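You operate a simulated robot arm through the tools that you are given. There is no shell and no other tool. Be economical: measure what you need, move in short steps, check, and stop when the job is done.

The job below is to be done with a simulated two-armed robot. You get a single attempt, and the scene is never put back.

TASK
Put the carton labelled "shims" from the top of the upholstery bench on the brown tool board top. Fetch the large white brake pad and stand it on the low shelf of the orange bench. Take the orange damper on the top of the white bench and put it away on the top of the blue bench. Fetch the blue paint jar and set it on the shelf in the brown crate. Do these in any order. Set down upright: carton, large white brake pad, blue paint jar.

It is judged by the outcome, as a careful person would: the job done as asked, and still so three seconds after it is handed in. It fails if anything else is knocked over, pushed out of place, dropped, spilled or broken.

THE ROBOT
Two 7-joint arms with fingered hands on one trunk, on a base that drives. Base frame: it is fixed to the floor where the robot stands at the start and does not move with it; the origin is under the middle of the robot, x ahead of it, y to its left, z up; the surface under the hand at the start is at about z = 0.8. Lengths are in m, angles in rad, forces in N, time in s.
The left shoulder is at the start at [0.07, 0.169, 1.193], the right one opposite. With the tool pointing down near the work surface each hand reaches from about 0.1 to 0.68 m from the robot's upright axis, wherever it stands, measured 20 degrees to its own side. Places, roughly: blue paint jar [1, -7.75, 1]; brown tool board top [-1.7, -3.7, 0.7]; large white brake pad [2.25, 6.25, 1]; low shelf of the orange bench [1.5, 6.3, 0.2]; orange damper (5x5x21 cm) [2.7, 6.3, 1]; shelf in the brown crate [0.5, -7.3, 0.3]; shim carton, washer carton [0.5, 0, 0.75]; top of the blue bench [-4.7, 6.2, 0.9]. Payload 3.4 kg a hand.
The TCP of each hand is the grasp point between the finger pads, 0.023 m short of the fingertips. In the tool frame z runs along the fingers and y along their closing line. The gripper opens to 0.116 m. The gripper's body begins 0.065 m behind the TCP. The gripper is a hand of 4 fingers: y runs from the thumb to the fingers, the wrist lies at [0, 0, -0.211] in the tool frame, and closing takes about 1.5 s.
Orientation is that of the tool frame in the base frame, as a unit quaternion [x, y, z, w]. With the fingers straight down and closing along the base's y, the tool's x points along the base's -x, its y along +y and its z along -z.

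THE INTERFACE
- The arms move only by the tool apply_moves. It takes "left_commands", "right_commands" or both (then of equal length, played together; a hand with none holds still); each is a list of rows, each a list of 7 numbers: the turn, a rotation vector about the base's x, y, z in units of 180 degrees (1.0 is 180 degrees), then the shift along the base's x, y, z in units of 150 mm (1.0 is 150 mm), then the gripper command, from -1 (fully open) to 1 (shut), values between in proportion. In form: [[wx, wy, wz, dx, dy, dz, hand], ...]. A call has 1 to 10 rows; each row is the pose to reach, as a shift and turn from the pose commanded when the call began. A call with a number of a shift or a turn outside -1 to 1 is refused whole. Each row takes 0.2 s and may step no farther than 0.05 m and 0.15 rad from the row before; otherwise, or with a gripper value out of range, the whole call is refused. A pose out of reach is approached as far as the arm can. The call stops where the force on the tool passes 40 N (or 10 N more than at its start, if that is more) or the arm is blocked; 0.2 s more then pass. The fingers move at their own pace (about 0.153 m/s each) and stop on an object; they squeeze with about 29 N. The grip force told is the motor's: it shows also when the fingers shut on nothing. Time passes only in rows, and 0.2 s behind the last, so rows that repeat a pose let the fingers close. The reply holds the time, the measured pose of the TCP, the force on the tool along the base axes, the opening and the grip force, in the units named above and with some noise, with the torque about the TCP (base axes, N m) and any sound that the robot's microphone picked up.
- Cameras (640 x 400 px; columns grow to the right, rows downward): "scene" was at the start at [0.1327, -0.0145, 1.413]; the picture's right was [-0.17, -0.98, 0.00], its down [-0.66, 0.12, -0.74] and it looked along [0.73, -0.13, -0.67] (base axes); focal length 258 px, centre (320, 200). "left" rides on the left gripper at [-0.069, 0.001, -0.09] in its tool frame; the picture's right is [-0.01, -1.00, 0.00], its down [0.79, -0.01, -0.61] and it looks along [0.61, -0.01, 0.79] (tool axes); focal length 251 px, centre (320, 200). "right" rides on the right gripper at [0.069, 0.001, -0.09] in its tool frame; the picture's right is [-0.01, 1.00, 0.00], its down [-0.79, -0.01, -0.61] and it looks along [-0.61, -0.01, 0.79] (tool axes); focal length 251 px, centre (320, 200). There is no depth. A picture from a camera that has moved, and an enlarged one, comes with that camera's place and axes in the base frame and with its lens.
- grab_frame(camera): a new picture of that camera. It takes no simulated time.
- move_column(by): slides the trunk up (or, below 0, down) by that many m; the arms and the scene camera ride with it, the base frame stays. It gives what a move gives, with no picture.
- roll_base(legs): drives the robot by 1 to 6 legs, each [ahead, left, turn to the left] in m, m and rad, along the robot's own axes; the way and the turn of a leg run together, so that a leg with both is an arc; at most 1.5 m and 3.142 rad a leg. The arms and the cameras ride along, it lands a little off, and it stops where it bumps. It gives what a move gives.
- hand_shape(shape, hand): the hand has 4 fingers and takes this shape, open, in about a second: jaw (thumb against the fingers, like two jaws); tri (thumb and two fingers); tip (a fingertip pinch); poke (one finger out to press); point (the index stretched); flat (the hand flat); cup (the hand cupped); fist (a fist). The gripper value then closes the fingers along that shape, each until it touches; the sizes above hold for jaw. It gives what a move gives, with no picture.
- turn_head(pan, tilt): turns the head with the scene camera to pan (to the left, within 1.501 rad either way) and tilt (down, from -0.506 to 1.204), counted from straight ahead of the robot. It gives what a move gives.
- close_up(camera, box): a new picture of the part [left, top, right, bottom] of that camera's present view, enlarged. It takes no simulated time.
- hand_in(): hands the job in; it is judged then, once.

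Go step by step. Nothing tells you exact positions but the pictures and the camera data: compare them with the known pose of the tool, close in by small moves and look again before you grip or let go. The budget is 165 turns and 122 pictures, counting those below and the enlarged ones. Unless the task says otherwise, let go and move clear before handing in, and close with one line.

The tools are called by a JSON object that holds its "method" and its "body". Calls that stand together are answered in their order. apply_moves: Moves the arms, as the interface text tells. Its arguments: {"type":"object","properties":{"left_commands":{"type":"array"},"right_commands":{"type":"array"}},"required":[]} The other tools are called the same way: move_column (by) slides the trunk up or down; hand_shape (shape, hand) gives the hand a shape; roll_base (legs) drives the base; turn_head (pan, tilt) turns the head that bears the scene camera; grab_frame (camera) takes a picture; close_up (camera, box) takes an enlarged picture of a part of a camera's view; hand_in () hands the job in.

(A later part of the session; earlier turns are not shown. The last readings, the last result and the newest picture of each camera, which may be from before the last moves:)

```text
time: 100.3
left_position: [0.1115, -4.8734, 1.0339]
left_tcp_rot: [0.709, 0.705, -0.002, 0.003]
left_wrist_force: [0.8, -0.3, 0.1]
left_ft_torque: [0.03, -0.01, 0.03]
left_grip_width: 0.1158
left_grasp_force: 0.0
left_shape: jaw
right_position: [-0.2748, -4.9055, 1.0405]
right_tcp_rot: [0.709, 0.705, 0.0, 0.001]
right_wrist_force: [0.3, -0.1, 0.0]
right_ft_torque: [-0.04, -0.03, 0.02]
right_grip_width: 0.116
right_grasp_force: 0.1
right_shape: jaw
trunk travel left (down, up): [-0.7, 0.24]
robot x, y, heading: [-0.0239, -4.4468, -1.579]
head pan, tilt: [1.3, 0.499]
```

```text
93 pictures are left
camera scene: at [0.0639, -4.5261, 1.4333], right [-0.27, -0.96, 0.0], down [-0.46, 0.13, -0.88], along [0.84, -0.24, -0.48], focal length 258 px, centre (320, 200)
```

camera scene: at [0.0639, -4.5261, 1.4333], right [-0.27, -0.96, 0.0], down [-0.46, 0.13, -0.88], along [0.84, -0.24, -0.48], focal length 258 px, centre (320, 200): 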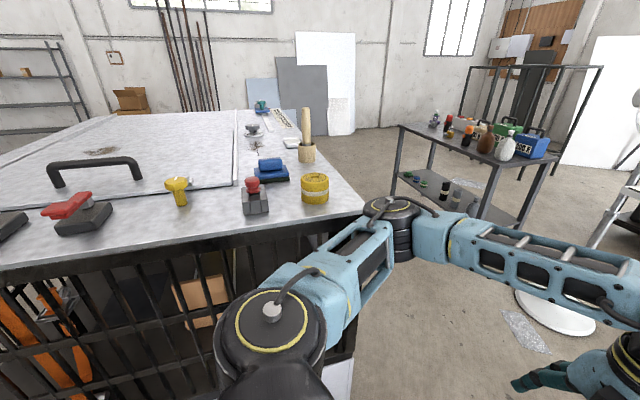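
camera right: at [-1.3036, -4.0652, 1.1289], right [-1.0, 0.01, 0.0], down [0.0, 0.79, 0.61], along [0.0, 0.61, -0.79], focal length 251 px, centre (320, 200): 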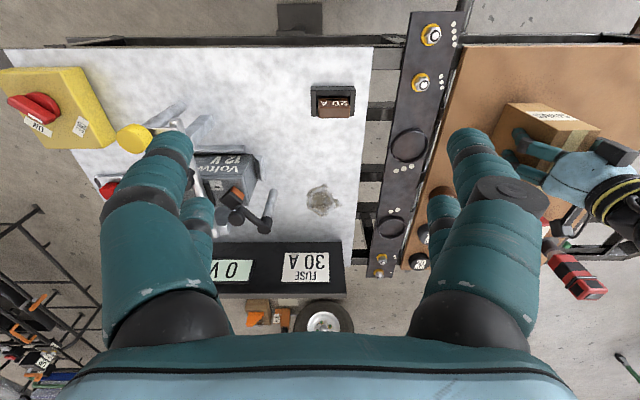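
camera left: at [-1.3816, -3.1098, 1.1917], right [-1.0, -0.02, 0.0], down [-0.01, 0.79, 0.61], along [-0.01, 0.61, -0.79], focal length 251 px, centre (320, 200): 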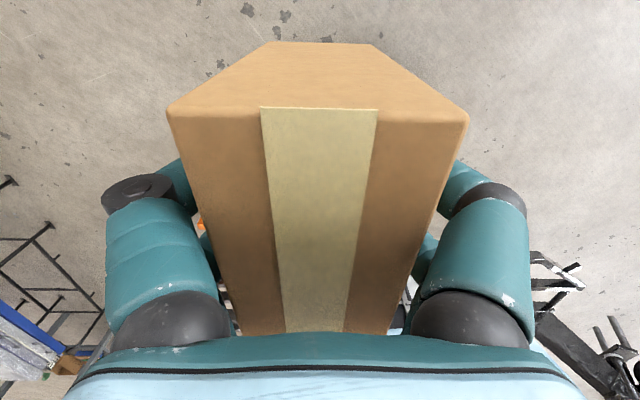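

The arm's elbow is at z≈1.23, above the cabinet top, so only the base matters. I'll raise the trunk for clearance, shift left 0.3 and go forward.

{"method": "move_column", "body": {"by": 0.12}}

{"method": "roll_base", "body": {"legs": [[0, 0.3, 0], [1.0, 0, 0]]}}

{"method": "turn_head", "body": {"pan": 0.3, "tilt": 0.5}}

{"method": "grab_frame", "body": {"camera": "scene"}}

```text
time: 101.8
left_position: [0.1106, -4.8726, 1.1537]
left_tcp_rot: [0.709, 0.705, -0.002, 0.003]
left_wrist_force: [-0.6, -1.2, -0.2]
left_ft_torque: [0.03, 0.0, 0.03]
left_grip_width: 0.116
left_grasp_force: 0.1
left_shape: jaw
right_position: [-0.2758, -4.9062, 1.1592]
right_tcp_rot: [0.709, 0.705, 0.0, -0.001]
right_wrist_force: [0.7, -0.2, 0.2]
right_ft_torque: [-0.03, 0.01, 0.0]
right_grip_width: 0.116
right_grasp_force: 0.1
right_shape: jaw
trunk travel left (down, up): [-0.82, 0.12]
robot x, y, heading: [-0.0226, -4.4545, -1.574]
head pan, tilt: [1.3, 0.499]
```

```text
time: 103.7
left_position: [0.3699, -4.8777, 1.1547]
left_tcp_rot: [0.693, 0.721, -0.004, 0.001]
left_wrist_force: [-0.9, -0.1, 0.3]
left_ft_torque: [-0.04, 0.03, -0.03]
left_grip_width: 0.1162
left_grasp_force: 0.1
left_shape: jaw
right_position: [-0.0138, -4.9276, 1.1621]
right_tcp_rot: [0.694, 0.72, -0.003, 0.001]
right_wrist_force: [0.6, 0.8, 0.8]
right_ft_torque: [0.0, 0.03, -0.01]
right_grip_width: 0.1158
right_grasp_force: 0.1
right_shape: jaw
trunk travel left (down, up): [-0.82, 0.12]
robot x, y, heading: [0.2124, -4.463, -1.531]
head pan, tilt: [1.3, 0.499]
stopped in leg 1: the robot was blocked; the commanded pose is now the measured one
```

```text
time: 105.0
left_position: [0.3672, -4.8795, 1.1541]
left_tcp_rot: [0.693, 0.721, -0.002, 0.001]
left_wrist_force: [-0.1, 0.4, -0.1]
left_ft_torque: [0.01, 0.01, 0.02]
left_grip_width: 0.1161
left_grasp_force: 0.1
left_shape: jaw
right_position: [-0.0159, -4.9295, 1.1606]
right_tcp_rot: [0.693, 0.721, -0.001, 0.001]
right_wrist_force: [0.0, 0.7, -0.7]
right_ft_torque: [0.0, -0.02, -0.03]
right_grip_width: 0.1158
right_grasp_force: 0.0
right_shape: jaw
trunk travel left (down, up): [-0.82, 0.12]
robot x, y, heading: [0.2142, -4.4657, -1.529]
head pan, tilt: [0.3, 0.499]
```

```text
92 pictures are left
camera scene: at [0.2464, -4.5994, 1.5533], right [-0.94, -0.33, 0.0], down [-0.16, 0.45, -0.88], along [0.29, -0.83, -0.48], focal length 258 px, centre (320, 200)
```

scene: 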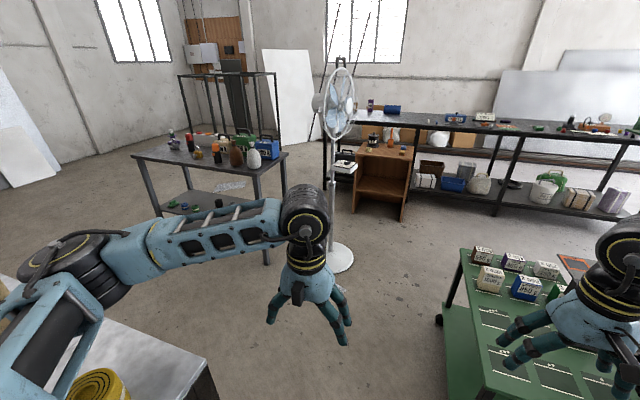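

The base touched the cabinet on the left. Before going on I need my own footprint, so I'll use the hand cameras, which look back toward the base.

{"method": "grab_frame", "body": {"camera": "left"}}

{"method": "grab_frame", "body": {"camera": "right"}}

```text
91 pictures are left
camera left: at [0.3697, -4.9482, 1.2447], right [-1.0, -0.05, 0.0], down [-0.04, 0.8, 0.6], along [-0.03, 0.6, -0.8], focal length 251 px, centre (320, 200)
```

left: 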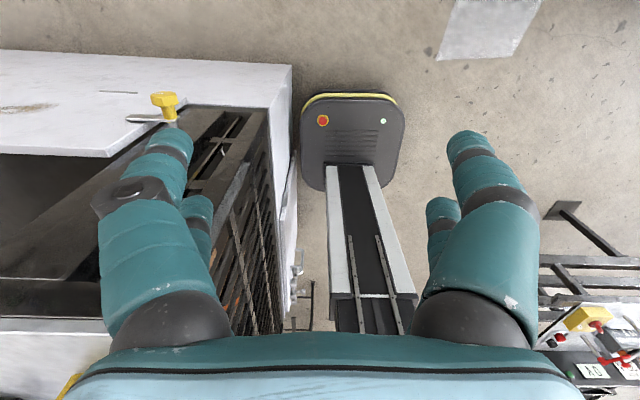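

```text
90 pictures are left
camera right: at [-0.0196, -4.86, 1.2491], right [1.0, 0.03, 0.0], down [0.02, -0.79, 0.61], along [0.02, -0.61, -0.79], focal length 251 px, centre (320, 200)
```

right: 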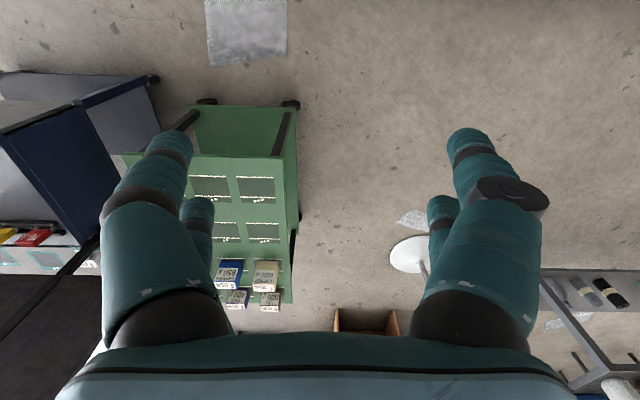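

I can now see my base: about ±0.2 m wide and 0.24 m ahead. It fits along x≈0.2, so I'll ease off the cabinet, straighten, and go forward between cabinet and cart.

{"method": "roll_base", "body": {"legs": [[0, -0.03, 0], [0, 0, -0.04], [0.75, 0, 0]]}}

{"method": "turn_head", "body": {"pan": 0.4, "tilt": 0.5}}

{"method": "grab_frame", "body": {"camera": "scene"}}

```text
time: 109.9
left_position: [0.3266, -5.6441, 1.1555]
left_tcp_rot: [0.705, 0.709, -0.003, 0.002]
left_wrist_force: [0.0, -0.2, 0.8]
left_ft_torque: [0.01, -0.02, 0.01]
left_grip_width: 0.116
left_grasp_force: 0.0
left_shape: jaw
right_position: [-0.0588, -5.6819, 1.1607]
right_tcp_rot: [0.705, 0.709, 0.0, 0.001]
right_wrist_force: [0.1, 0.2, 1.5]
right_ft_torque: [-0.01, 0.02, 0.04]
right_grip_width: 0.1159
right_grasp_force: 0.1
right_shape: jaw
trunk travel left (down, up): [-0.82, 0.12]
robot x, y, heading: [0.186, -5.2229, -1.56]
head pan, tilt: [0.3, 0.499]
```

```text
time: 110.6
left_position: [0.3264, -5.6425, 1.1553]
left_tcp_rot: [0.704, 0.71, -0.003, 0.003]
left_wrist_force: [-0.3, -0.6, 0.2]
left_ft_torque: [0.04, -0.01, 0.03]
left_grip_width: 0.1158
left_grasp_force: 0.1
left_shape: jaw
right_position: [-0.059, -5.6826, 1.1602]
right_tcp_rot: [0.704, 0.71, -0.001, 0.001]
right_wrist_force: [-0.2, 0.1, 0.2]
right_ft_torque: [0.0, 0.0, -0.01]
right_grip_width: 0.116
right_grasp_force: 0.1
right_shape: jaw
trunk travel left (down, up): [-0.82, 0.12]
robot x, y, heading: [0.1881, -5.2222, -1.568]
head pan, tilt: [0.4, 0.499]
```

```text
89 pictures are left
camera scene: at [0.2229, -5.3573, 1.5533], right [-0.92, -0.4, 0.0], down [-0.19, 0.44, -0.88], along [0.35, -0.81, -0.48], focal length 258 px, centre (320, 200)
```

scene: 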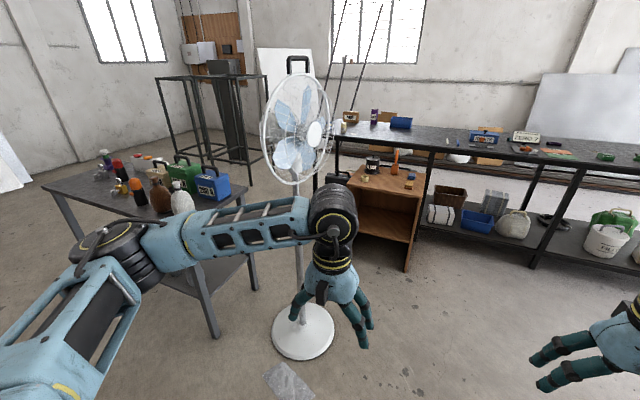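

The fan's head is level with my elbow, so I'll pass it facing west (arms over the cart side), moving sideways. First shift left, turn to -x, and check.

{"method": "roll_base", "body": {"legs": [[0, 0.13, 0], [0, 0, -1.573], [0.08, 0, 0]]}}

{"method": "turn_head", "body": {"pan": 1.2, "tilt": 0.6}}

{"method": "grab_frame", "body": {"camera": "scene"}}

```text
time: 116.3
left_position: [-0.1752, -5.3632, 1.1555]
left_tcp_rot: [1.0, 0.004, -0.005, 0.0]
left_wrist_force: [0.1, 0.6, 0.0]
left_ft_torque: [0.0, 0.03, 0.01]
left_grip_width: 0.1163
left_grasp_force: 0.1
left_shape: jaw
right_position: [-0.2135, -4.978, 1.1633]
right_tcp_rot: [1.0, 0.004, -0.002, 0.0]
right_wrist_force: [0.9, 0.1, -0.8]
right_ft_torque: [0.01, 0.0, 0.03]
right_grip_width: 0.1158
right_grasp_force: 0.1
right_shape: jaw
trunk travel left (down, up): [-0.82, 0.12]
robot x, y, heading: [0.2362, -5.2241, -3.136]
head pan, tilt: [0.4, 0.499]
```

```text
time: 117.5
left_position: [-0.1779, -5.3627, 1.1557]
left_tcp_rot: [1.0, 0.004, -0.003, 0.0]
left_wrist_force: [0.1, 0.5, 0.3]
left_ft_torque: [-0.03, 0.0, 0.01]
left_grip_width: 0.116
left_grasp_force: 0.2
left_shape: jaw
right_position: [-0.216, -4.9797, 1.1613]
right_tcp_rot: [1.0, 0.005, -0.001, 0.0]
right_wrist_force: [0.1, -0.1, 0.4]
right_ft_torque: [0.01, -0.04, -0.03]
right_grip_width: 0.1156
right_grasp_force: 0.1
right_shape: jaw
trunk travel left (down, up): [-0.82, 0.12]
robot x, y, heading: [0.2422, -5.2232, -3.138]
head pan, tilt: [1.201, 0.6]
```

```text
88 pictures are left
camera scene: at [0.161, -5.3061, 1.5443], right [-0.94, 0.35, 0.0], down [0.2, 0.53, -0.83], along [-0.29, -0.77, -0.56], focal length 258 px, centre (320, 200)
```

scene: 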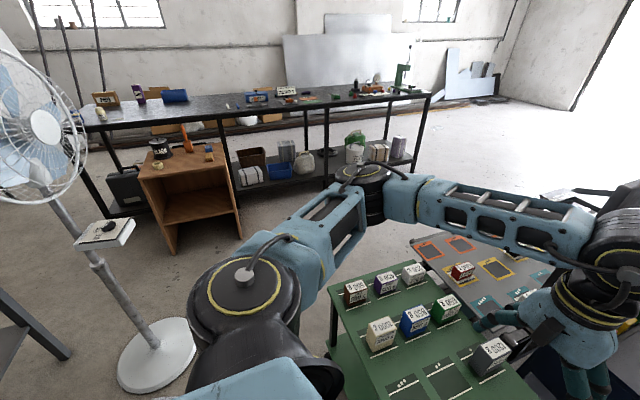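

Clear: fan base stays at x≥0.57 and my rear is at 0.44. I'll sidestep south to y≈-6.78.

{"method": "roll_base", "body": {"legs": [[0, 0.8, 0], [0, 0.75, 0]]}}

{"method": "grab_frame", "body": {"camera": "scene"}}

```text
time: 125.5
left_position: [-0.1934, -6.9059, 1.1549]
left_tcp_rot: [1.0, -0.01, -0.004, 0.0]
left_wrist_force: [-0.5, -0.2, 0.2]
left_ft_torque: [-0.02, 0.0, 0.01]
left_grip_width: 0.1162
left_grasp_force: 0.0
left_shape: jaw
right_position: [-0.2212, -6.5203, 1.1604]
right_tcp_rot: [1.0, -0.01, -0.001, 0.0]
right_wrist_force: [0.6, 1.2, -0.3]
right_ft_torque: [-0.03, 0.02, 0.0]
right_grip_width: 0.116
right_grasp_force: 0.1
right_shape: jaw
trunk travel left (down, up): [-0.82, 0.12]
robot x, y, heading: [0.2283, -6.7798, 3.118]
head pan, tilt: [1.201, 0.6]
```

```text
87 pictures are left
camera scene: at [0.1469, -6.8577, 1.5443], right [-0.93, 0.38, 0.0], down [0.21, 0.52, -0.83], along [-0.31, -0.76, -0.56], focal length 258 px, centre (320, 200)
```

scene: 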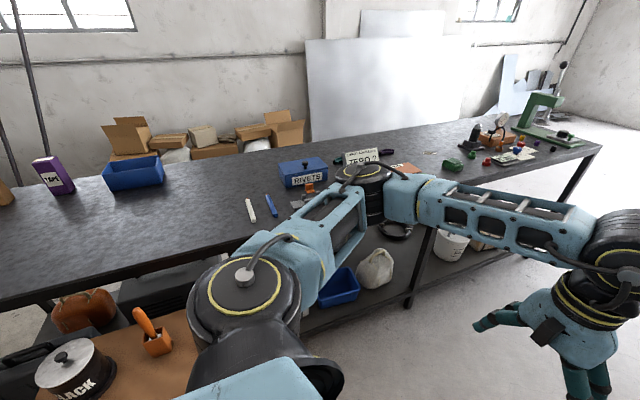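

I'll back off slightly so the base corners clear the crate, turn to face the bench (-y), and look left toward the jar.

{"method": "roll_base", "body": {"legs": [[0, -0.13, 0], [0, 0, 1.594], [0.1, 0, 0]]}}

{"method": "turn_head", "body": {"pan": 0.75, "tilt": 0.6}}

{"method": "grab_frame", "body": {"camera": "scene"}}

{"method": "grab_frame", "body": {"camera": "left"}}

```text
time: 131.3
left_position: [0.3622, -7.1645, 1.1545]
left_tcp_rot: [0.711, 0.703, -0.003, 0.004]
left_wrist_force: [0.2, -0.6, -1.3]
left_ft_torque: [0.01, 0.02, 0.02]
left_grip_width: 0.116
left_grasp_force: 0.1
left_shape: jaw
right_position: [-0.0218, -7.1963, 1.1613]
right_tcp_rot: [0.712, 0.702, -0.001, 0.001]
right_wrist_force: [-0.1, -0.3, -0.1]
right_ft_torque: [-0.02, 0.0, 0.01]
right_grip_width: 0.1156
right_grasp_force: 0.0
right_shape: jaw
trunk travel left (down, up): [-0.82, 0.12]
robot x, y, heading: [0.2358, -6.7485, -1.582]
head pan, tilt: [1.201, 0.6]
```

```text
time: 132.2
left_position: [0.3616, -7.1668, 1.1544]
left_tcp_rot: [0.711, 0.703, -0.002, 0.002]
left_wrist_force: [-0.9, -0.4, -0.4]
left_ft_torque: [0.01, 0.01, 0.02]
left_grip_width: 0.1157
left_grasp_force: 0.0
left_shape: jaw
right_position: [-0.0225, -7.198, 1.1597]
right_tcp_rot: [0.711, 0.703, -0.001, 0.001]
right_wrist_force: [-0.2, -0.1, 0.8]
right_ft_torque: [-0.01, 0.02, 0.04]
right_grip_width: 0.1159
right_grasp_force: 0.1
right_shape: jaw
trunk travel left (down, up): [-0.82, 0.12]
robot x, y, heading: [0.2334, -6.7466, -1.582]
head pan, tilt: [0.75, 0.6]
```

```text
86 pictures are left
camera scene: at [0.2907, -6.8608, 1.5442], right [-0.74, -0.67, 0.0], down [-0.38, 0.42, -0.82], along [0.56, -0.61, -0.57], focal length 258 px, centre (320, 200)
```

scene: 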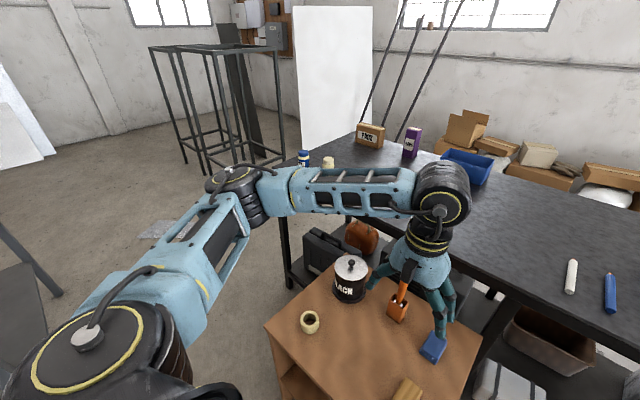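

```text
85 pictures are left
camera left: at [0.3627, -7.2371, 1.2446], right [-1.0, 0.0, 0.0], down [0.0, 0.8, 0.6], along [0.0, 0.6, -0.8], focal length 251 px, centre (320, 200)
```

left: 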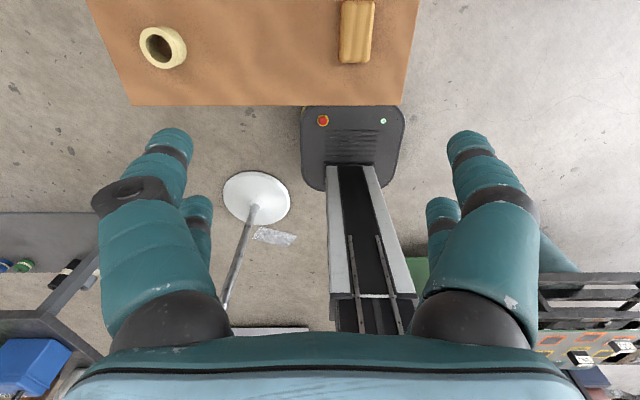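

The gap between fan base and crate is ~0.54 m, so I'll pass through it facing east with arms tucked and the trunk low, under the fan head. First I'll step west and turn to face west, where there's room to re-pose the arms.

{"method": "roll_base", "body": {"legs": [[0, -0.38, 0], [0, 0, -1.56]]}}

{"method": "apply_moves", "body": {"left_commands": [[0, 0, 0, -0.3, 0, 0.1, -1], [0, 0, 0, -0.6, 0, 0.15, -1], [0, 0, 0, -0.9, 0, 0.2, -1], [0, 0, 0, -1.0, 0, 0.2, -1], [0, 0, 0, -1.0, 0, 0.2, -1]], "right_commands": [[0, 0, 0, 0, -0.25, 0.1, -1], [0, 0, 0, 0, -0.5, 0.15, -1], [0, 0, 0, 0, -0.6, 0.2, -1], [0, 0, 0, 0, -0.6, 0.2, -1], [0, 0, 0, 0, -0.6, 0.2, -1]]}}

{"method": "apply_moves", "body": {"left_commands": [[0, 0, 0, -0.3, 0, 0, -1], [0, 0, 0, -0.6, 0, 0, -1], [0, 0, 0, -0.7, 0, 0, -1], [0, 0, 0, -0.7, 0, 0, -1]]}}

{"method": "grab_frame", "body": {"camera": "scene"}}

```text
time: 138.4
left_position: [-0.568, -6.8731, 1.1542]
left_tcp_rot: [1.0, -0.004, -0.003, 0.0]
left_wrist_force: [-0.6, 0.1, -0.2]
left_ft_torque: [-0.01, 0.01, 0.0]
left_grip_width: 0.1155
left_grasp_force: 0.1
left_shape: jaw
right_position: [-0.5984, -6.4866, 1.16]
right_tcp_rot: [1.0, -0.005, -0.001, 0.0]
right_wrist_force: [0.1, -0.2, -0.5]
right_ft_torque: [0.03, 0.02, -0.01]
right_grip_width: 0.1158
right_grasp_force: 0.0
right_shape: jaw
trunk travel left (down, up): [-0.82, 0.12]
robot x, y, heading: [-0.1459, -6.7362, 3.129]
head pan, tilt: [0.75, 0.6]
```

```text
time: 139.6
left_position: [-0.7183, -6.873, 1.1837]
left_tcp_rot: [1.0, -0.004, -0.004, -0.002]
left_wrist_force: [0.2, 0.3, -1.0]
left_ft_torque: [0.03, -0.04, 0.01]
left_grip_width: 0.1158
left_grasp_force: 0.0
left_shape: jaw
right_position: [-0.5983, -6.5768, 1.192]
right_tcp_rot: [1.0, -0.004, -0.001, 0.0]
right_wrist_force: [0.3, -0.5, -0.5]
right_ft_torque: [-0.02, -0.01, -0.02]
right_grip_width: 0.1162
right_grasp_force: 0.0
right_shape: jaw
trunk travel left (down, up): [-0.82, 0.12]
robot x, y, heading: [-0.1449, -6.7406, 3.134]
head pan, tilt: [0.75, 0.6]
```

```text
time: 140.6
left_position: [-0.7839, -6.879, 1.18]
left_tcp_rot: [1.0, -0.004, -0.003, 0.0]
left_wrist_force: [0.1, 0.3, 0.5]
left_ft_torque: [-0.02, 0.0, 0.01]
left_grip_width: 0.1159
left_grasp_force: 0.0
left_shape: jaw
left hand out of reach, approached as far as the arm can: row 2, 3, 4
right_position: [-0.5991, -6.5759, 1.1912]
right_tcp_rot: [1.0, -0.004, -0.001, 0.0]
right_wrist_force: [0.7, 0.6, -0.4]
right_ft_torque: [0.01, -0.02, 0.03]
right_grip_width: 0.116
right_grasp_force: 0.0
right_shape: jaw
trunk travel left (down, up): [-0.82, 0.12]
robot x, y, heading: [-0.1479, -6.7385, 3.13]
head pan, tilt: [0.75, 0.6]
```

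```text
84 pictures are left
camera scene: at [-0.2612, -6.7981, 1.5442], right [-0.68, 0.74, 0.0], down [0.42, 0.38, -0.83], along [-0.61, -0.56, -0.57], focal length 258 px, centre (320, 200)
```

scene: 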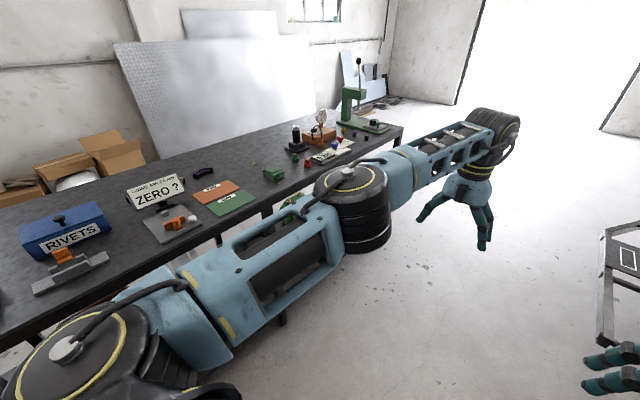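

The left arm is nearly straight now, its elbow within 0.3 m of my axis. I'll lower the trunk 0.36 m, turn via north to face east, and check.

{"method": "move_column", "body": {"by": -0.36}}

{"method": "roll_base", "body": {"legs": [[0, 0, -1.57], [0, 0, -1.56]]}}

{"method": "turn_head", "body": {"pan": 0.1, "tilt": 0.55}}

{"method": "grab_frame", "body": {"camera": "scene"}}

{"method": "grab_frame", "body": {"camera": "right"}}

```text
time: 144.1
left_position: [-0.7837, -6.8786, 0.8198]
left_tcp_rot: [1.0, -0.004, -0.004, 0.001]
left_wrist_force: [0.0, -0.6, -0.7]
left_ft_torque: [0.01, -0.03, -0.01]
left_grip_width: 0.1158
left_grasp_force: 0.0
left_shape: jaw
right_position: [-0.5992, -6.5754, 0.8317]
right_tcp_rot: [1.0, -0.004, -0.001, -0.001]
right_wrist_force: [-0.5, -0.7, -0.7]
right_ft_torque: [-0.02, 0.02, -0.01]
right_grip_width: 0.1157
right_grasp_force: 0.1
right_shape: jaw
trunk travel left (down, up): [-0.46, 0.48]
robot x, y, heading: [-0.1461, -6.7396, 3.135]
head pan, tilt: [0.75, 0.6]
```

```text
time: 152.3
left_position: [0.5017, -6.6426, 0.8208]
left_tcp_rot: [0.038, 0.999, 0.0, 0.004]
left_wrist_force: [0.2, -0.4, 0.2]
left_ft_torque: [0.01, -0.01, -0.03]
left_grip_width: 0.116
left_grasp_force: 0.2
left_shape: jaw
right_position: [0.2963, -6.934, 0.8304]
right_tcp_rot: [0.038, 0.999, 0.0, 0.001]
right_wrist_force: [-0.2, -0.1, -0.2]
right_ft_torque: [0.02, 0.03, -0.03]
right_grip_width: 0.1162
right_grasp_force: 0.0
right_shape: jaw
trunk travel left (down, up): [-0.46, 0.48]
robot x, y, heading: [-0.144, -6.7379, -0.077]
head pan, tilt: [0.75, 0.6]
```

```text
time: 153.3
left_position: [0.5013, -6.6442, 0.8193]
left_tcp_rot: [0.038, 0.999, -0.001, 0.004]
left_wrist_force: [0.2, -0.8, 0.7]
left_ft_torque: [0.01, 0.01, -0.02]
left_grip_width: 0.1161
left_grasp_force: 0.1
left_shape: jaw
right_position: [0.2958, -6.932, 0.8324]
right_tcp_rot: [0.038, 0.999, 0.0, 0.0]
right_wrist_force: [-0.3, -0.6, -0.2]
right_ft_torque: [-0.01, -0.02, 0.02]
right_grip_width: 0.1158
right_grasp_force: 0.0
right_shape: jaw
trunk travel left (down, up): [-0.46, 0.48]
robot x, y, heading: [-0.1471, -6.7414, -0.074]
head pan, tilt: [0.099, 0.55]
```

```text
83 pictures are left
camera scene: at [-0.0053, -6.7411, 1.1887], right [0.02, -1.0, 0.0], down [-0.52, -0.01, -0.85], along [0.85, 0.02, -0.52], focal length 258 px, centre (320, 200)
```

scene: 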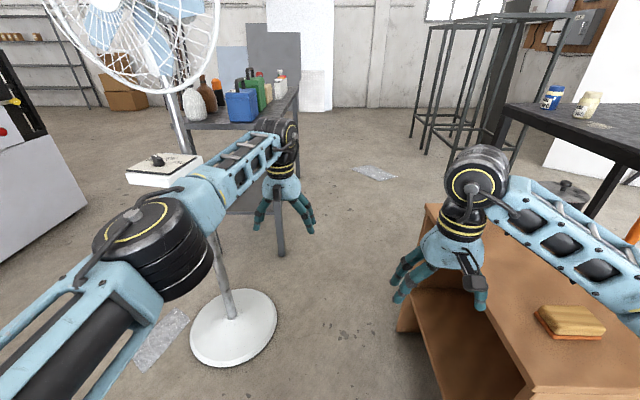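

```text
82 pictures are left
camera right: at [0.2268, -6.9273, 0.92], right [0.09, 1.0, 0.0], down [0.79, -0.07, 0.61], along [0.61, -0.05, -0.79], focal length 251 px, centre (320, 200)
```

right: 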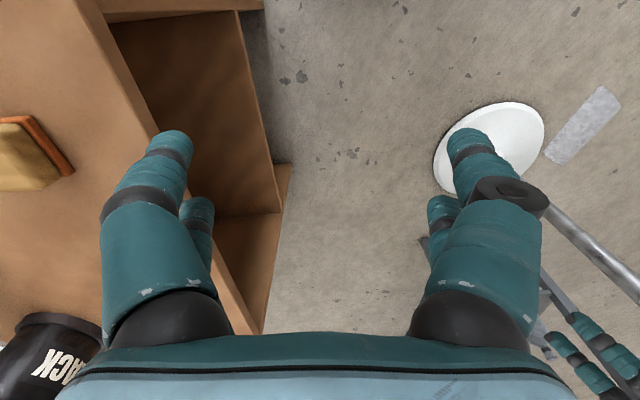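

Clearances look better than feared: fan base south edge y≈-6.49, crate front y≈-7.11. I'll straighten, centre on y≈-6.8, and drive east halfway.

{"method": "roll_base", "body": {"legs": [[0, 0, 0.076], [0, -0.06, 0], [0.55, 0, 0]]}}

{"method": "grab_frame", "body": {"camera": "left"}}

{"method": "grab_frame", "body": {"camera": "scene"}}

```text
time: 157.6
left_position: [1.0543, -6.6538, 0.8207]
left_tcp_rot: [0.0, 1.0, -0.001, 0.003]
left_wrist_force: [-0.3, 0.0, 0.1]
left_ft_torque: [0.03, -0.01, -0.03]
left_grip_width: 0.1162
left_grasp_force: 0.0
left_shape: jaw
right_position: [0.8729, -6.958, 0.8313]
right_tcp_rot: [0.0, 1.0, 0.001, 0.0]
right_wrist_force: [0.5, -0.5, -0.3]
right_ft_torque: [-0.01, -0.02, 0.02]
right_grip_width: 0.116
right_grasp_force: 0.0
right_shape: jaw
trunk travel left (down, up): [-0.46, 0.48]
robot x, y, heading: [0.4134, -6.8007, -0.004]
head pan, tilt: [0.099, 0.55]
```

```text
81 pictures are left
camera left: at [1.1217, -6.6544, 0.9098], right [0.01, -1.0, 0.0], down [-0.8, -0.01, 0.6], along [-0.6, -0.01, -0.8], focal length 251 px, centre (320, 200)
```

left: 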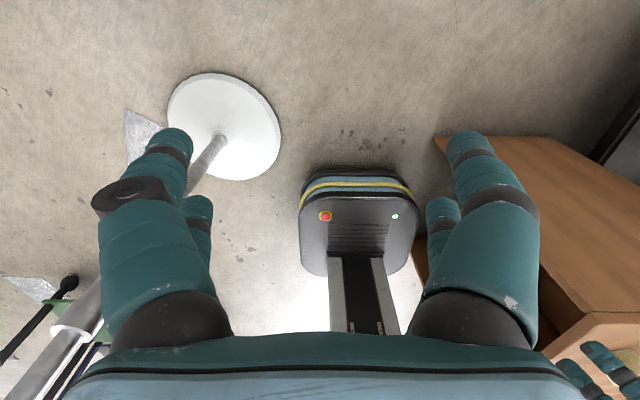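

```text
80 pictures are left
camera scene: at [0.5562, -6.7904, 1.1887], right [0.1, -0.99, 0.0], down [-0.52, -0.05, -0.85], along [0.85, 0.09, -0.52], focal length 258 px, centre (320, 200)
```

scene: 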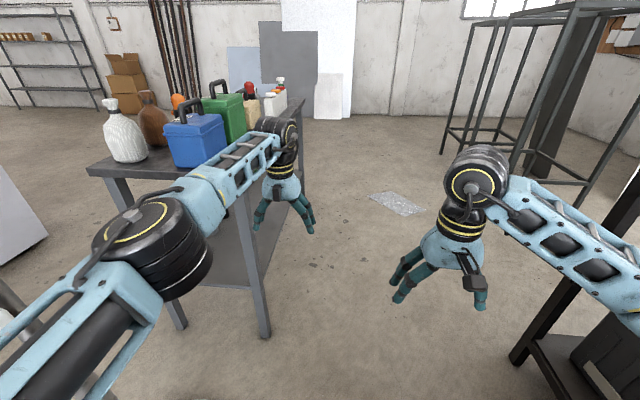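

I'm centred in the gap. I'll nudge the left hand inward to clear the rack, then drive on to x≈0.97 and turn right to face the bench.

{"method": "apply_moves", "body": {"left_commands": [[0, 0, 0, 0, -0.25, 0, -1], [0, 0, 0, 0, -0.5, 0, -1], [0, 0, 0, 0, -0.5, 0, -1]]}}

{"method": "roll_base", "body": {"legs": [[0.57, 0, 0], [0, 0, -0.5]]}}

{"method": "turn_head", "body": {"pan": -0.7, "tilt": 0.3}}

{"method": "grab_frame", "body": {"camera": "scene"}}

```text
time: 158.4
left_position: [1.0418, -6.7154, 0.8185]
left_tcp_rot: [0.0, 1.0, 0.0, 0.004]
left_wrist_force: [0.5, 0.6, 0.1]
left_ft_torque: [0.01, 0.05, 0.01]
left_grip_width: 0.1161
left_grasp_force: 0.1
left_shape: jaw
left hand out of reach, approached as far as the arm can: row 1, 2, 3
right_position: [0.8718, -6.9575, 0.8307]
right_tcp_rot: [0.0, 1.0, 0.0, 0.001]
right_wrist_force: [0.0, 0.0, 0.2]
right_ft_torque: [-0.03, 0.0, 0.01]
right_grip_width: 0.1157
right_grasp_force: 0.1
right_shape: jaw
trunk travel left (down, up): [-0.46, 0.48]
robot x, y, heading: [0.4161, -6.7998, -0.002]
head pan, tilt: [0.099, 0.55]
```

```text
time: 163.1
left_position: [1.5798, -7.0226, 0.8177]
left_tcp_rot: [0.247, 0.969, -0.001, 0.003]
left_wrist_force: [0.1, -0.6, -0.8]
left_ft_torque: [-0.01, -0.01, 0.01]
left_grip_width: 0.1158
left_grasp_force: 0.0
left_shape: jaw
right_position: [1.3126, -7.1562, 0.8314]
right_tcp_rot: [0.246, 0.969, 0.0, 0.0]
right_wrist_force: [-0.5, -0.2, -0.2]
right_ft_torque: [0.0, -0.02, 0.0]
right_grip_width: 0.1159
right_grasp_force: 0.2
right_shape: jaw
trunk travel left (down, up): [-0.46, 0.48]
robot x, y, heading: [0.9891, -6.7974, -0.499]
head pan, tilt: [0.099, 0.55]
```

```text
time: 164.2
left_position: [1.5798, -7.0217, 0.8177]
left_tcp_rot: [0.246, 0.969, 0.0, 0.003]
left_wrist_force: [-0.5, -0.7, 0.2]
left_ft_torque: [0.0, -0.01, 0.02]
left_grip_width: 0.116
left_grasp_force: 0.1
left_shape: jaw
right_position: [1.3139, -7.1559, 0.8313]
right_tcp_rot: [0.245, 0.969, 0.0, 0.002]
right_wrist_force: [0.4, -0.7, 0.2]
right_ft_torque: [0.01, 0.0, 0.02]
right_grip_width: 0.1158
right_grasp_force: 0.1
right_shape: jaw
trunk travel left (down, up): [-0.46, 0.48]
robot x, y, heading: [0.9897, -6.8006, -0.495]
head pan, tilt: [-0.7, 0.3]
```

```text
79 pictures are left
camera scene: at [1.068, -6.9094, 1.2117], right [-0.93, -0.37, 0.0], down [-0.11, 0.28, -0.96], along [0.35, -0.89, -0.3], focal length 258 px, centre (320, 200)
```

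scene: 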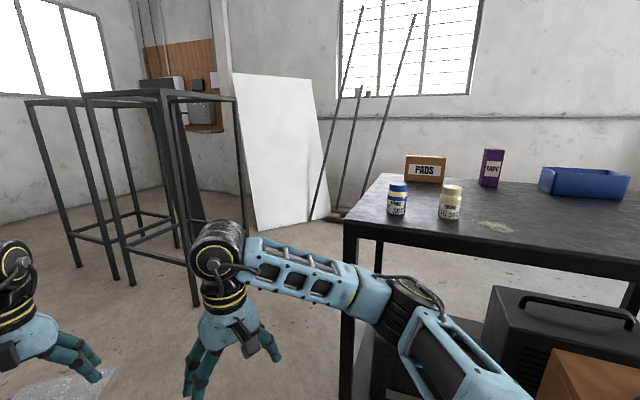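

I see two jars near the bench's left end; the blue-lidded one looks like the blue paint jar. I'll zoom to confirm.

{"method": "close_up", "body": {"camera": "scene", "box": [370, 160, 500, 240]}}

```text
4.92 times, centred on (435, 200) of scene
camera zoom: at [1.068, -6.9094, 1.2117], right [-0.93, -0.37, 0.0], down [-0.11, 0.28, -0.96], along [0.35, -0.89, -0.3], focal length 1272 px, centre (-246, 200)
```

zoom: 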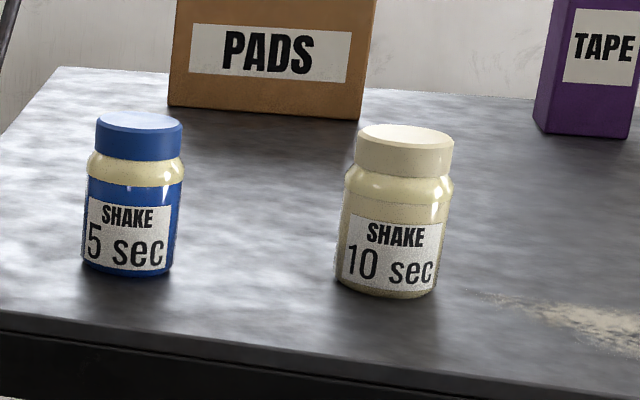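

The blue jar is at about (1.125,-7.75), standing on the bench top at z≈0.915. I'll raise the trunk, turn to face it, step left and forward.

{"method": "move_column", "body": {"by": 0.28}}

{"method": "apply_moves", "body": {"left_commands": [[0, 0, 0, -0.2, 0.2, 0.1, -1], [0, 0, 0, -0.4, 0.4, 0.2, -1], [0, 0, 0, -0.6, 0.6, 0.3, -1], [0, 0, 0, -0.8, 0.8, 0.4, -1], [0, 0, 0, -0.8, 0.8, 0.4, -1]]}}

{"method": "roll_base", "body": {"legs": [[0, 0, -1.076], [0, 0.1, 0], [0.2, 0, 0]]}}

{"method": "turn_head", "body": {"pan": 0.1, "tilt": 0.5}}

{"method": "grab_frame", "body": {"camera": "scene"}}

```text
time: 167.1
left_position: [1.5808, -7.0229, 1.0988]
left_tcp_rot: [0.247, 0.969, -0.001, 0.004]
left_wrist_force: [-0.7, 0.3, -0.1]
left_ft_torque: [-0.04, -0.04, 0.0]
left_grip_width: 0.1157
left_grasp_force: 0.0
left_shape: jaw
right_position: [1.3132, -7.1556, 1.1104]
right_tcp_rot: [0.246, 0.969, 0.0, 0.0]
right_wrist_force: [0.0, 0.1, 0.6]
right_ft_torque: [0.01, -0.02, 0.03]
right_grip_width: 0.1161
right_grasp_force: 0.1
right_shape: jaw
trunk travel left (down, up): [-0.74, 0.2]
robot x, y, heading: [0.9894, -6.8002, -0.499]
head pan, tilt: [-0.7, 0.3]
```

```text
time: 168.2
left_position: [1.461, -6.9024, 1.1578]
left_tcp_rot: [0.245, 0.969, -0.001, 0.003]
left_wrist_force: [-0.1, -0.7, -0.4]
left_ft_torque: [0.0, -0.02, 0.0]
left_grip_width: 0.1159
left_grasp_force: 0.0
left_shape: jaw
right_position: [1.3142, -7.1566, 1.1101]
right_tcp_rot: [0.246, 0.969, 0.001, 0.001]
right_wrist_force: [-0.4, -0.2, -0.1]
right_ft_torque: [0.05, -0.01, 0.02]
right_grip_width: 0.1159
right_grasp_force: 0.1
right_shape: jaw
trunk travel left (down, up): [-0.74, 0.2]
robot x, y, heading: [0.9904, -6.7989, -0.5]
head pan, tilt: [-0.7, 0.3]
```

```text
time: 173.4
left_position: [1.2105, -7.4667, 1.1586]
left_tcp_rot: [0.714, 0.701, -0.003, 0.003]
left_wrist_force: [-0.6, 0.6, -0.1]
left_ft_torque: [-0.02, -0.01, 0.0]
left_grip_width: 0.1158
left_grasp_force: 0.0
left_shape: jaw
right_position: [0.9172, -7.453, 1.1121]
right_tcp_rot: [0.714, 0.7, -0.001, 0.001]
right_wrist_force: [-1.1, 0.1, -0.3]
right_ft_torque: [-0.02, -0.02, -0.03]
right_grip_width: 0.1159
right_grasp_force: 0.1
right_shape: jaw
trunk travel left (down, up): [-0.74, 0.2]
robot x, y, heading: [1.0832, -7.0039, -1.593]
head pan, tilt: [-0.7, 0.3]
```

```text
time: 174.5
left_position: [1.2102, -7.4682, 1.1582]
left_tcp_rot: [0.714, 0.7, -0.002, 0.002]
left_wrist_force: [0.1, 0.6, 0.3]
left_ft_torque: [0.01, 0.03, -0.02]
left_grip_width: 0.1159
left_grasp_force: 0.1
left_shape: jaw
right_position: [0.9167, -7.456, 1.111]
right_tcp_rot: [0.714, 0.7, -0.001, 0.002]
right_wrist_force: [-0.1, -0.3, -0.5]
right_ft_torque: [-0.04, 0.03, 0.0]
right_grip_width: 0.1162
right_grasp_force: 0.1
right_shape: jaw
trunk travel left (down, up): [-0.74, 0.2]
robot x, y, heading: [1.0886, -7.0036, -1.591]
head pan, tilt: [0.099, 0.499]
```

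```text
77 pictures are left
camera scene: at [1.0914, -7.143, 1.4734], right [-1.0, -0.08, 0.0], down [-0.04, 0.48, -0.88], along [0.07, -0.88, -0.48], focal length 258 px, centre (320, 200)
```

scene: 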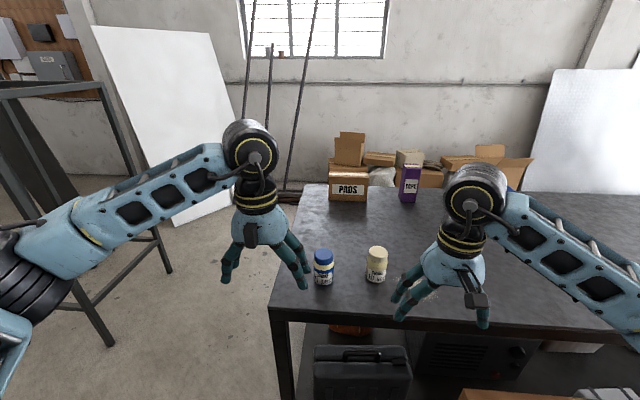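

I'll zoom in to pin down the jar's position better.

{"method": "close_up", "body": {"camera": "scene", "box": [260, 230, 400, 320]}}

{"method": "grab_frame", "body": {"camera": "right"}}

```text
4.44 times, centred on (330, 275) of scene
camera zoom: at [1.0914, -7.143, 1.4734], right [-1.0, -0.08, 0.0], down [-0.04, 0.48, -0.88], along [0.07, -0.88, -0.48], focal length 1149 px, centre (276, -133)
```

zoom: 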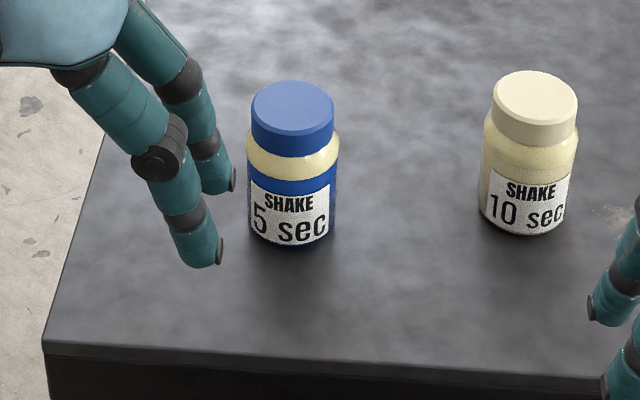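

```text
75 pictures are left
camera right: at [0.9175, -7.3851, 1.2001], right [1.0, -0.03, 0.0], down [-0.02, -0.79, 0.61], along [-0.02, -0.61, -0.79], focal length 251 px, centre (320, 200)
```

right: 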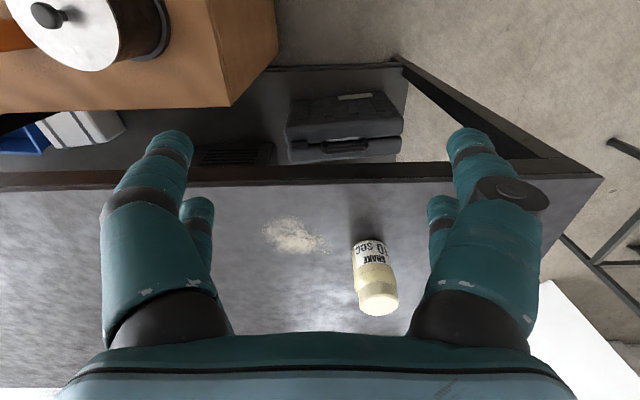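

Best fit: bench top z≈0.94, blue jar at (1.124,-7.665), 0.06 wide, 0.09 tall. I'll tilt the left hand forward (30° below horizontal) and bring it in front of the jar.

{"method": "apply_moves", "body": {"left_commands": [[-0.045, 0, 0, -0.08, -0.05, 0, -1], [-0.09, 0, 0, -0.16, -0.1, 0, -1], [-0.135, 0, 0, -0.24, -0.15, -0.1, -1], [-0.18, 0, 0, -0.32, -0.2, -0.25, -1], [-0.225, 0, 0, -0.4, -0.25, -0.4, -1], [-0.27, 0, 0, -0.48, -0.3, -0.55, -1], [-0.31, 0, 0, -0.55, -0.36, -0.7, -1], [-0.333, 0, 0, -0.573, -0.413, -0.85, -1], [-0.333, 0, 0, -0.573, -0.413, -0.85, -1]]}}

{"method": "grab_frame", "body": {"camera": "scene"}}

{"method": "grab_frame", "body": {"camera": "left"}}

```text
time: 176.5
left_position: [1.1234, -7.5277, 1.0308]
left_tcp_rot: [0.617, 0.605, -0.353, 0.359]
left_wrist_force: [0.6, 0.0, 0.0]
left_ft_torque: [-0.01, 0.0, -0.04]
left_grip_width: 0.116
left_grasp_force: 0.1
left_shape: jaw
right_position: [0.9173, -7.4549, 1.1114]
right_tcp_rot: [0.714, 0.7, 0.0, 0.0]
right_wrist_force: [-0.5, -0.7, -0.2]
right_ft_torque: [-0.02, -0.04, 0.0]
right_grip_width: 0.1159
right_grasp_force: 0.1
right_shape: jaw
trunk travel left (down, up): [-0.74, 0.2]
robot x, y, heading: [1.088, -7.0044, -1.589]
head pan, tilt: [0.099, 0.499]
```

```text
74 pictures are left
camera scene: at [1.0915, -7.1431, 1.4733], right [-1.0, -0.08, 0.0], down [-0.04, 0.48, -0.88], along [0.07, -0.88, -0.48], focal length 258 px, centre (320, 200)
```

scene: 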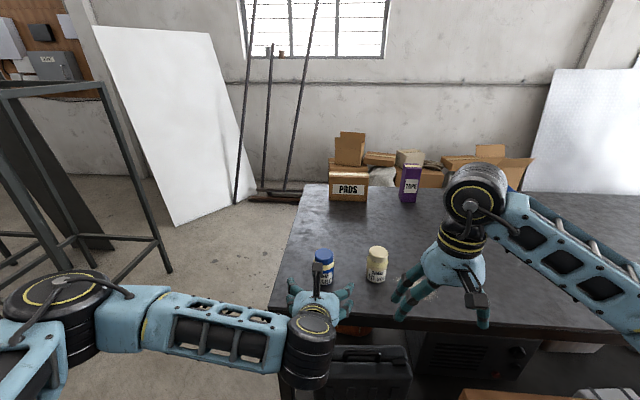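

```text
73 pictures are left
camera left: at [1.123, -7.4863, 1.1356], right [-1.0, 0.01, -0.01], down [0.01, 0.92, -0.39], along [0.01, -0.39, -0.92], focal length 251 px, centre (320, 200)
```

left: 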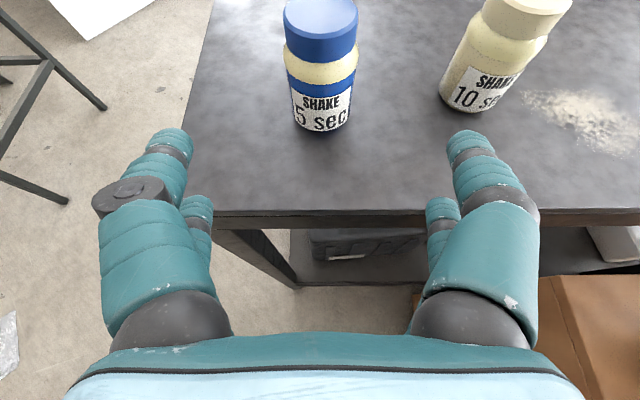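

The jar is dead ahead between the open fingers. I'll move in and close on it.

{"method": "apply_moves", "body": {"left_commands": [[0, 0, 0, 0, -0.2, -0.1, -1], [0, 0, 0, 0, -0.4, -0.2, -1], [0, 0, 0, 0, -0.6, -0.27, -1], [0, 0, 0, 0, -0.78, -0.3, -1], [0, 0, 0, 0, -0.91, -0.3, -1], [0, 0, 0, 0, -0.91, -0.3, -1]]}}

{"method": "grab_frame", "body": {"camera": "left"}}

```text
time: 177.9
left_position: [1.1233, -7.6664, 0.9852]
left_tcp_rot: [0.618, 0.605, -0.352, 0.358]
left_wrist_force: [0.3, 0.5, -0.5]
left_ft_torque: [0.01, 0.02, -0.01]
left_grip_width: 0.1157
left_grasp_force: 0.0
left_shape: jaw
right_position: [0.9179, -7.4545, 1.1109]
right_tcp_rot: [0.713, 0.701, -0.001, 0.0]
right_wrist_force: [0.0, 0.0, -0.1]
right_ft_torque: [0.01, 0.02, -0.05]
right_grip_width: 0.1158
right_grasp_force: 0.0
right_shape: jaw
trunk travel left (down, up): [-0.74, 0.2]
robot x, y, heading: [1.0856, -7.0021, -1.591]
head pan, tilt: [0.099, 0.499]
```

```text
72 pictures are left
camera left: at [1.1226, -7.6234, 1.089], right [-1.0, 0.01, -0.01], down [0.01, 0.92, -0.39], along [0.01, -0.39, -0.92], focal length 251 px, centre (320, 200)
```

left: 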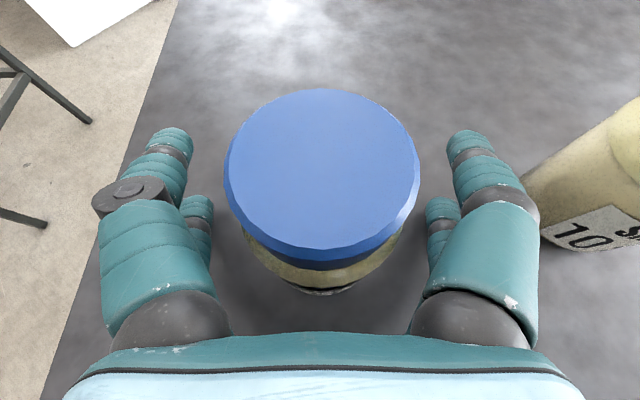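

Jar is centred between the fingers. Closing and lifting slightly.

{"method": "apply_moves", "body": {"left_commands": [[0, 0, 0, 0, 0, 0, 0.3], [0, 0, 0, 0, 0, 0, 1], [0, 0, 0, 0, 0, 0, 1], [0, 0, 0, 0, 0, 0, 1], [0, 0, 0, 0, 0, 0, 1], [0, 0, 0, 0, 0, 0.1, 1], [0, 0, 0, 0, 0, 0.3, 1], [0, 0, 0, 0, 0, 0.5, 1], [0, 0, 0, 0, 0, 0.5, 1]]}}

{"method": "grab_frame", "body": {"camera": "scene"}}

```text
time: 179.9
left_position: [1.1225, -7.6684, 1.061]
left_tcp_rot: [0.618, 0.605, -0.352, 0.359]
left_wrist_force: [0.0, 0.1, -3.5]
left_ft_torque: [-0.04, 0.0, 0.02]
left_grip_width: 0.0256
left_grasp_force: 29.5
left_shape: jaw
right_position: [0.9167, -7.4557, 1.1103]
right_tcp_rot: [0.714, 0.7, 0.0, 0.0]
right_wrist_force: [-0.2, -0.5, -0.1]
right_ft_torque: [-0.01, 0.0, 0.01]
right_grip_width: 0.1159
right_grasp_force: 0.0
right_shape: jaw
trunk travel left (down, up): [-0.74, 0.2]
robot x, y, heading: [1.0856, -7.0069, -1.587]
head pan, tilt: [0.099, 0.499]
```

```text
71 pictures are left
camera scene: at [1.0915, -7.1441, 1.4732], right [-1.0, -0.08, 0.0], down [-0.04, 0.48, -0.88], along [0.07, -0.87, -0.48], focal length 258 px, centre (320, 200)
```

scene: 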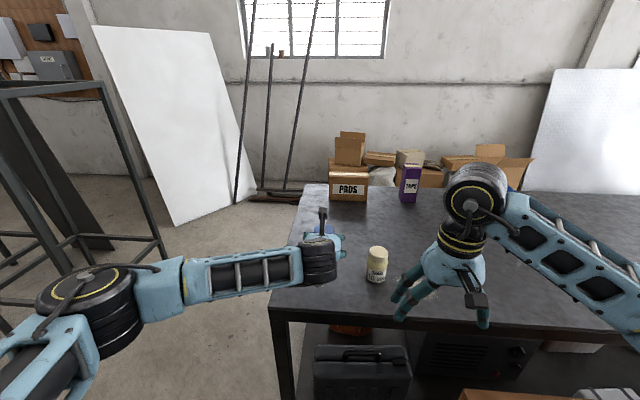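

The wrist shows the jar's weight; I'll verify the grip with the left camera.

{"method": "grab_frame", "body": {"camera": "left"}}

```text
70 pictures are left
camera left: at [1.1232, -7.6258, 1.1652], right [-1.0, 0.01, -0.01], down [0.01, 0.92, -0.39], along [0.01, -0.39, -0.92], focal length 251 px, centre (320, 200)
```

left: 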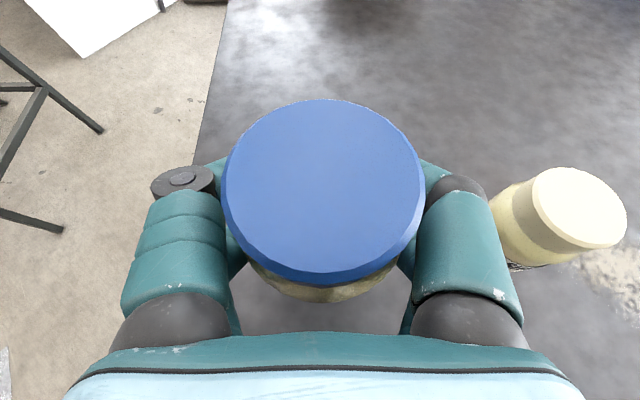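

The jar is held level. I'll pull back, reverse the base, and turn partway left.

{"method": "apply_moves", "body": {"left_commands": [[0, 0, 0, 0, 0.1, 0.2, 1], [0, 0, 0, 0, 0.35, 0.4, 1], [0, 0, 0, 0, 0.6, 0.5, 1], [0, 0, 0, 0, 0.85, 0.5, 1], [0, 0, 0, 0, 1.0, 0.5, 1], [0, 0, 0, 0, 1.0, 0.5, 1]]}}

{"method": "roll_base", "body": {"legs": [[-0.2, 0, 0], [0, 0, 0.88]]}}

{"method": "turn_head", "body": {"pan": 0.3, "tilt": 0.7}}

{"method": "grab_frame", "body": {"camera": "scene"}}

```text
time: 181.3
left_position: [1.1246, -7.5173, 1.1352]
left_tcp_rot: [0.617, 0.606, -0.352, 0.359]
left_wrist_force: [-0.4, 0.1, -1.9]
left_ft_torque: [-0.02, -0.02, 0.0]
left_grip_width: 0.0247
left_grasp_force: 28.8
left_shape: jaw
right_position: [0.9173, -7.4559, 1.1102]
right_tcp_rot: [0.714, 0.7, 0.0, 0.001]
right_wrist_force: [0.9, 0.2, 0.2]
right_ft_torque: [-0.02, 0.0, -0.01]
right_grip_width: 0.1159
right_grasp_force: 0.0
right_shape: jaw
trunk travel left (down, up): [-0.74, 0.2]
robot x, y, heading: [1.084, -6.9996, -1.596]
head pan, tilt: [0.099, 0.499]
```

```text
time: 185.2
left_position: [1.5096, -7.0998, 1.1354]
left_tcp_rot: [0.302, 0.81, -0.167, 0.474]
left_wrist_force: [-0.6, -0.4, -2.3]
left_ft_torque: [-0.05, -0.05, 0.01]
left_grip_width: 0.0246
left_grasp_force: 28.6
left_shape: jaw
right_position: [1.3289, -7.2203, 1.112]
right_tcp_rot: [0.349, 0.937, 0.0, 0.001]
right_wrist_force: [0.7, -0.2, -0.6]
right_ft_torque: [-0.01, -0.01, 0.0]
right_grip_width: 0.1156
right_grasp_force: 0.1
right_shape: jaw
trunk travel left (down, up): [-0.74, 0.2]
robot x, y, heading: [1.0887, -6.802, -0.714]
head pan, tilt: [0.099, 0.499]
```

```text
time: 185.9
left_position: [1.5107, -7.0997, 1.1368]
left_tcp_rot: [0.302, 0.81, -0.167, 0.474]
left_wrist_force: [-0.6, -0.1, -1.9]
left_ft_torque: [-0.04, -0.06, -0.02]
left_grip_width: 0.0245
left_grasp_force: 29.3
left_shape: jaw
right_position: [1.3288, -7.219, 1.1108]
right_tcp_rot: [0.349, 0.937, -0.001, 0.0]
right_wrist_force: [0.1, 0.2, -0.5]
right_ft_torque: [-0.04, 0.0, -0.01]
right_grip_width: 0.1162
right_grasp_force: 0.1
right_shape: jaw
trunk travel left (down, up): [-0.74, 0.2]
robot x, y, heading: [1.0918, -6.8041, -0.715]
head pan, tilt: [0.3, 0.7]
```

```text
69 pictures are left
camera scene: at [1.2056, -6.8678, 1.4556], right [-0.4, -0.92, 0.0], down [-0.59, 0.26, -0.77], along [0.7, -0.31, -0.64], focal length 258 px, centre (320, 200)
```

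scene: 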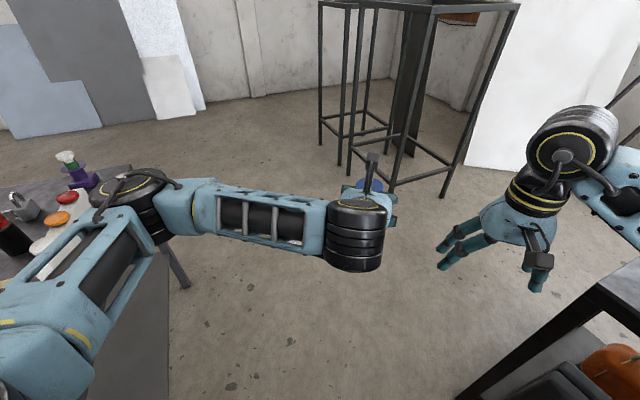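

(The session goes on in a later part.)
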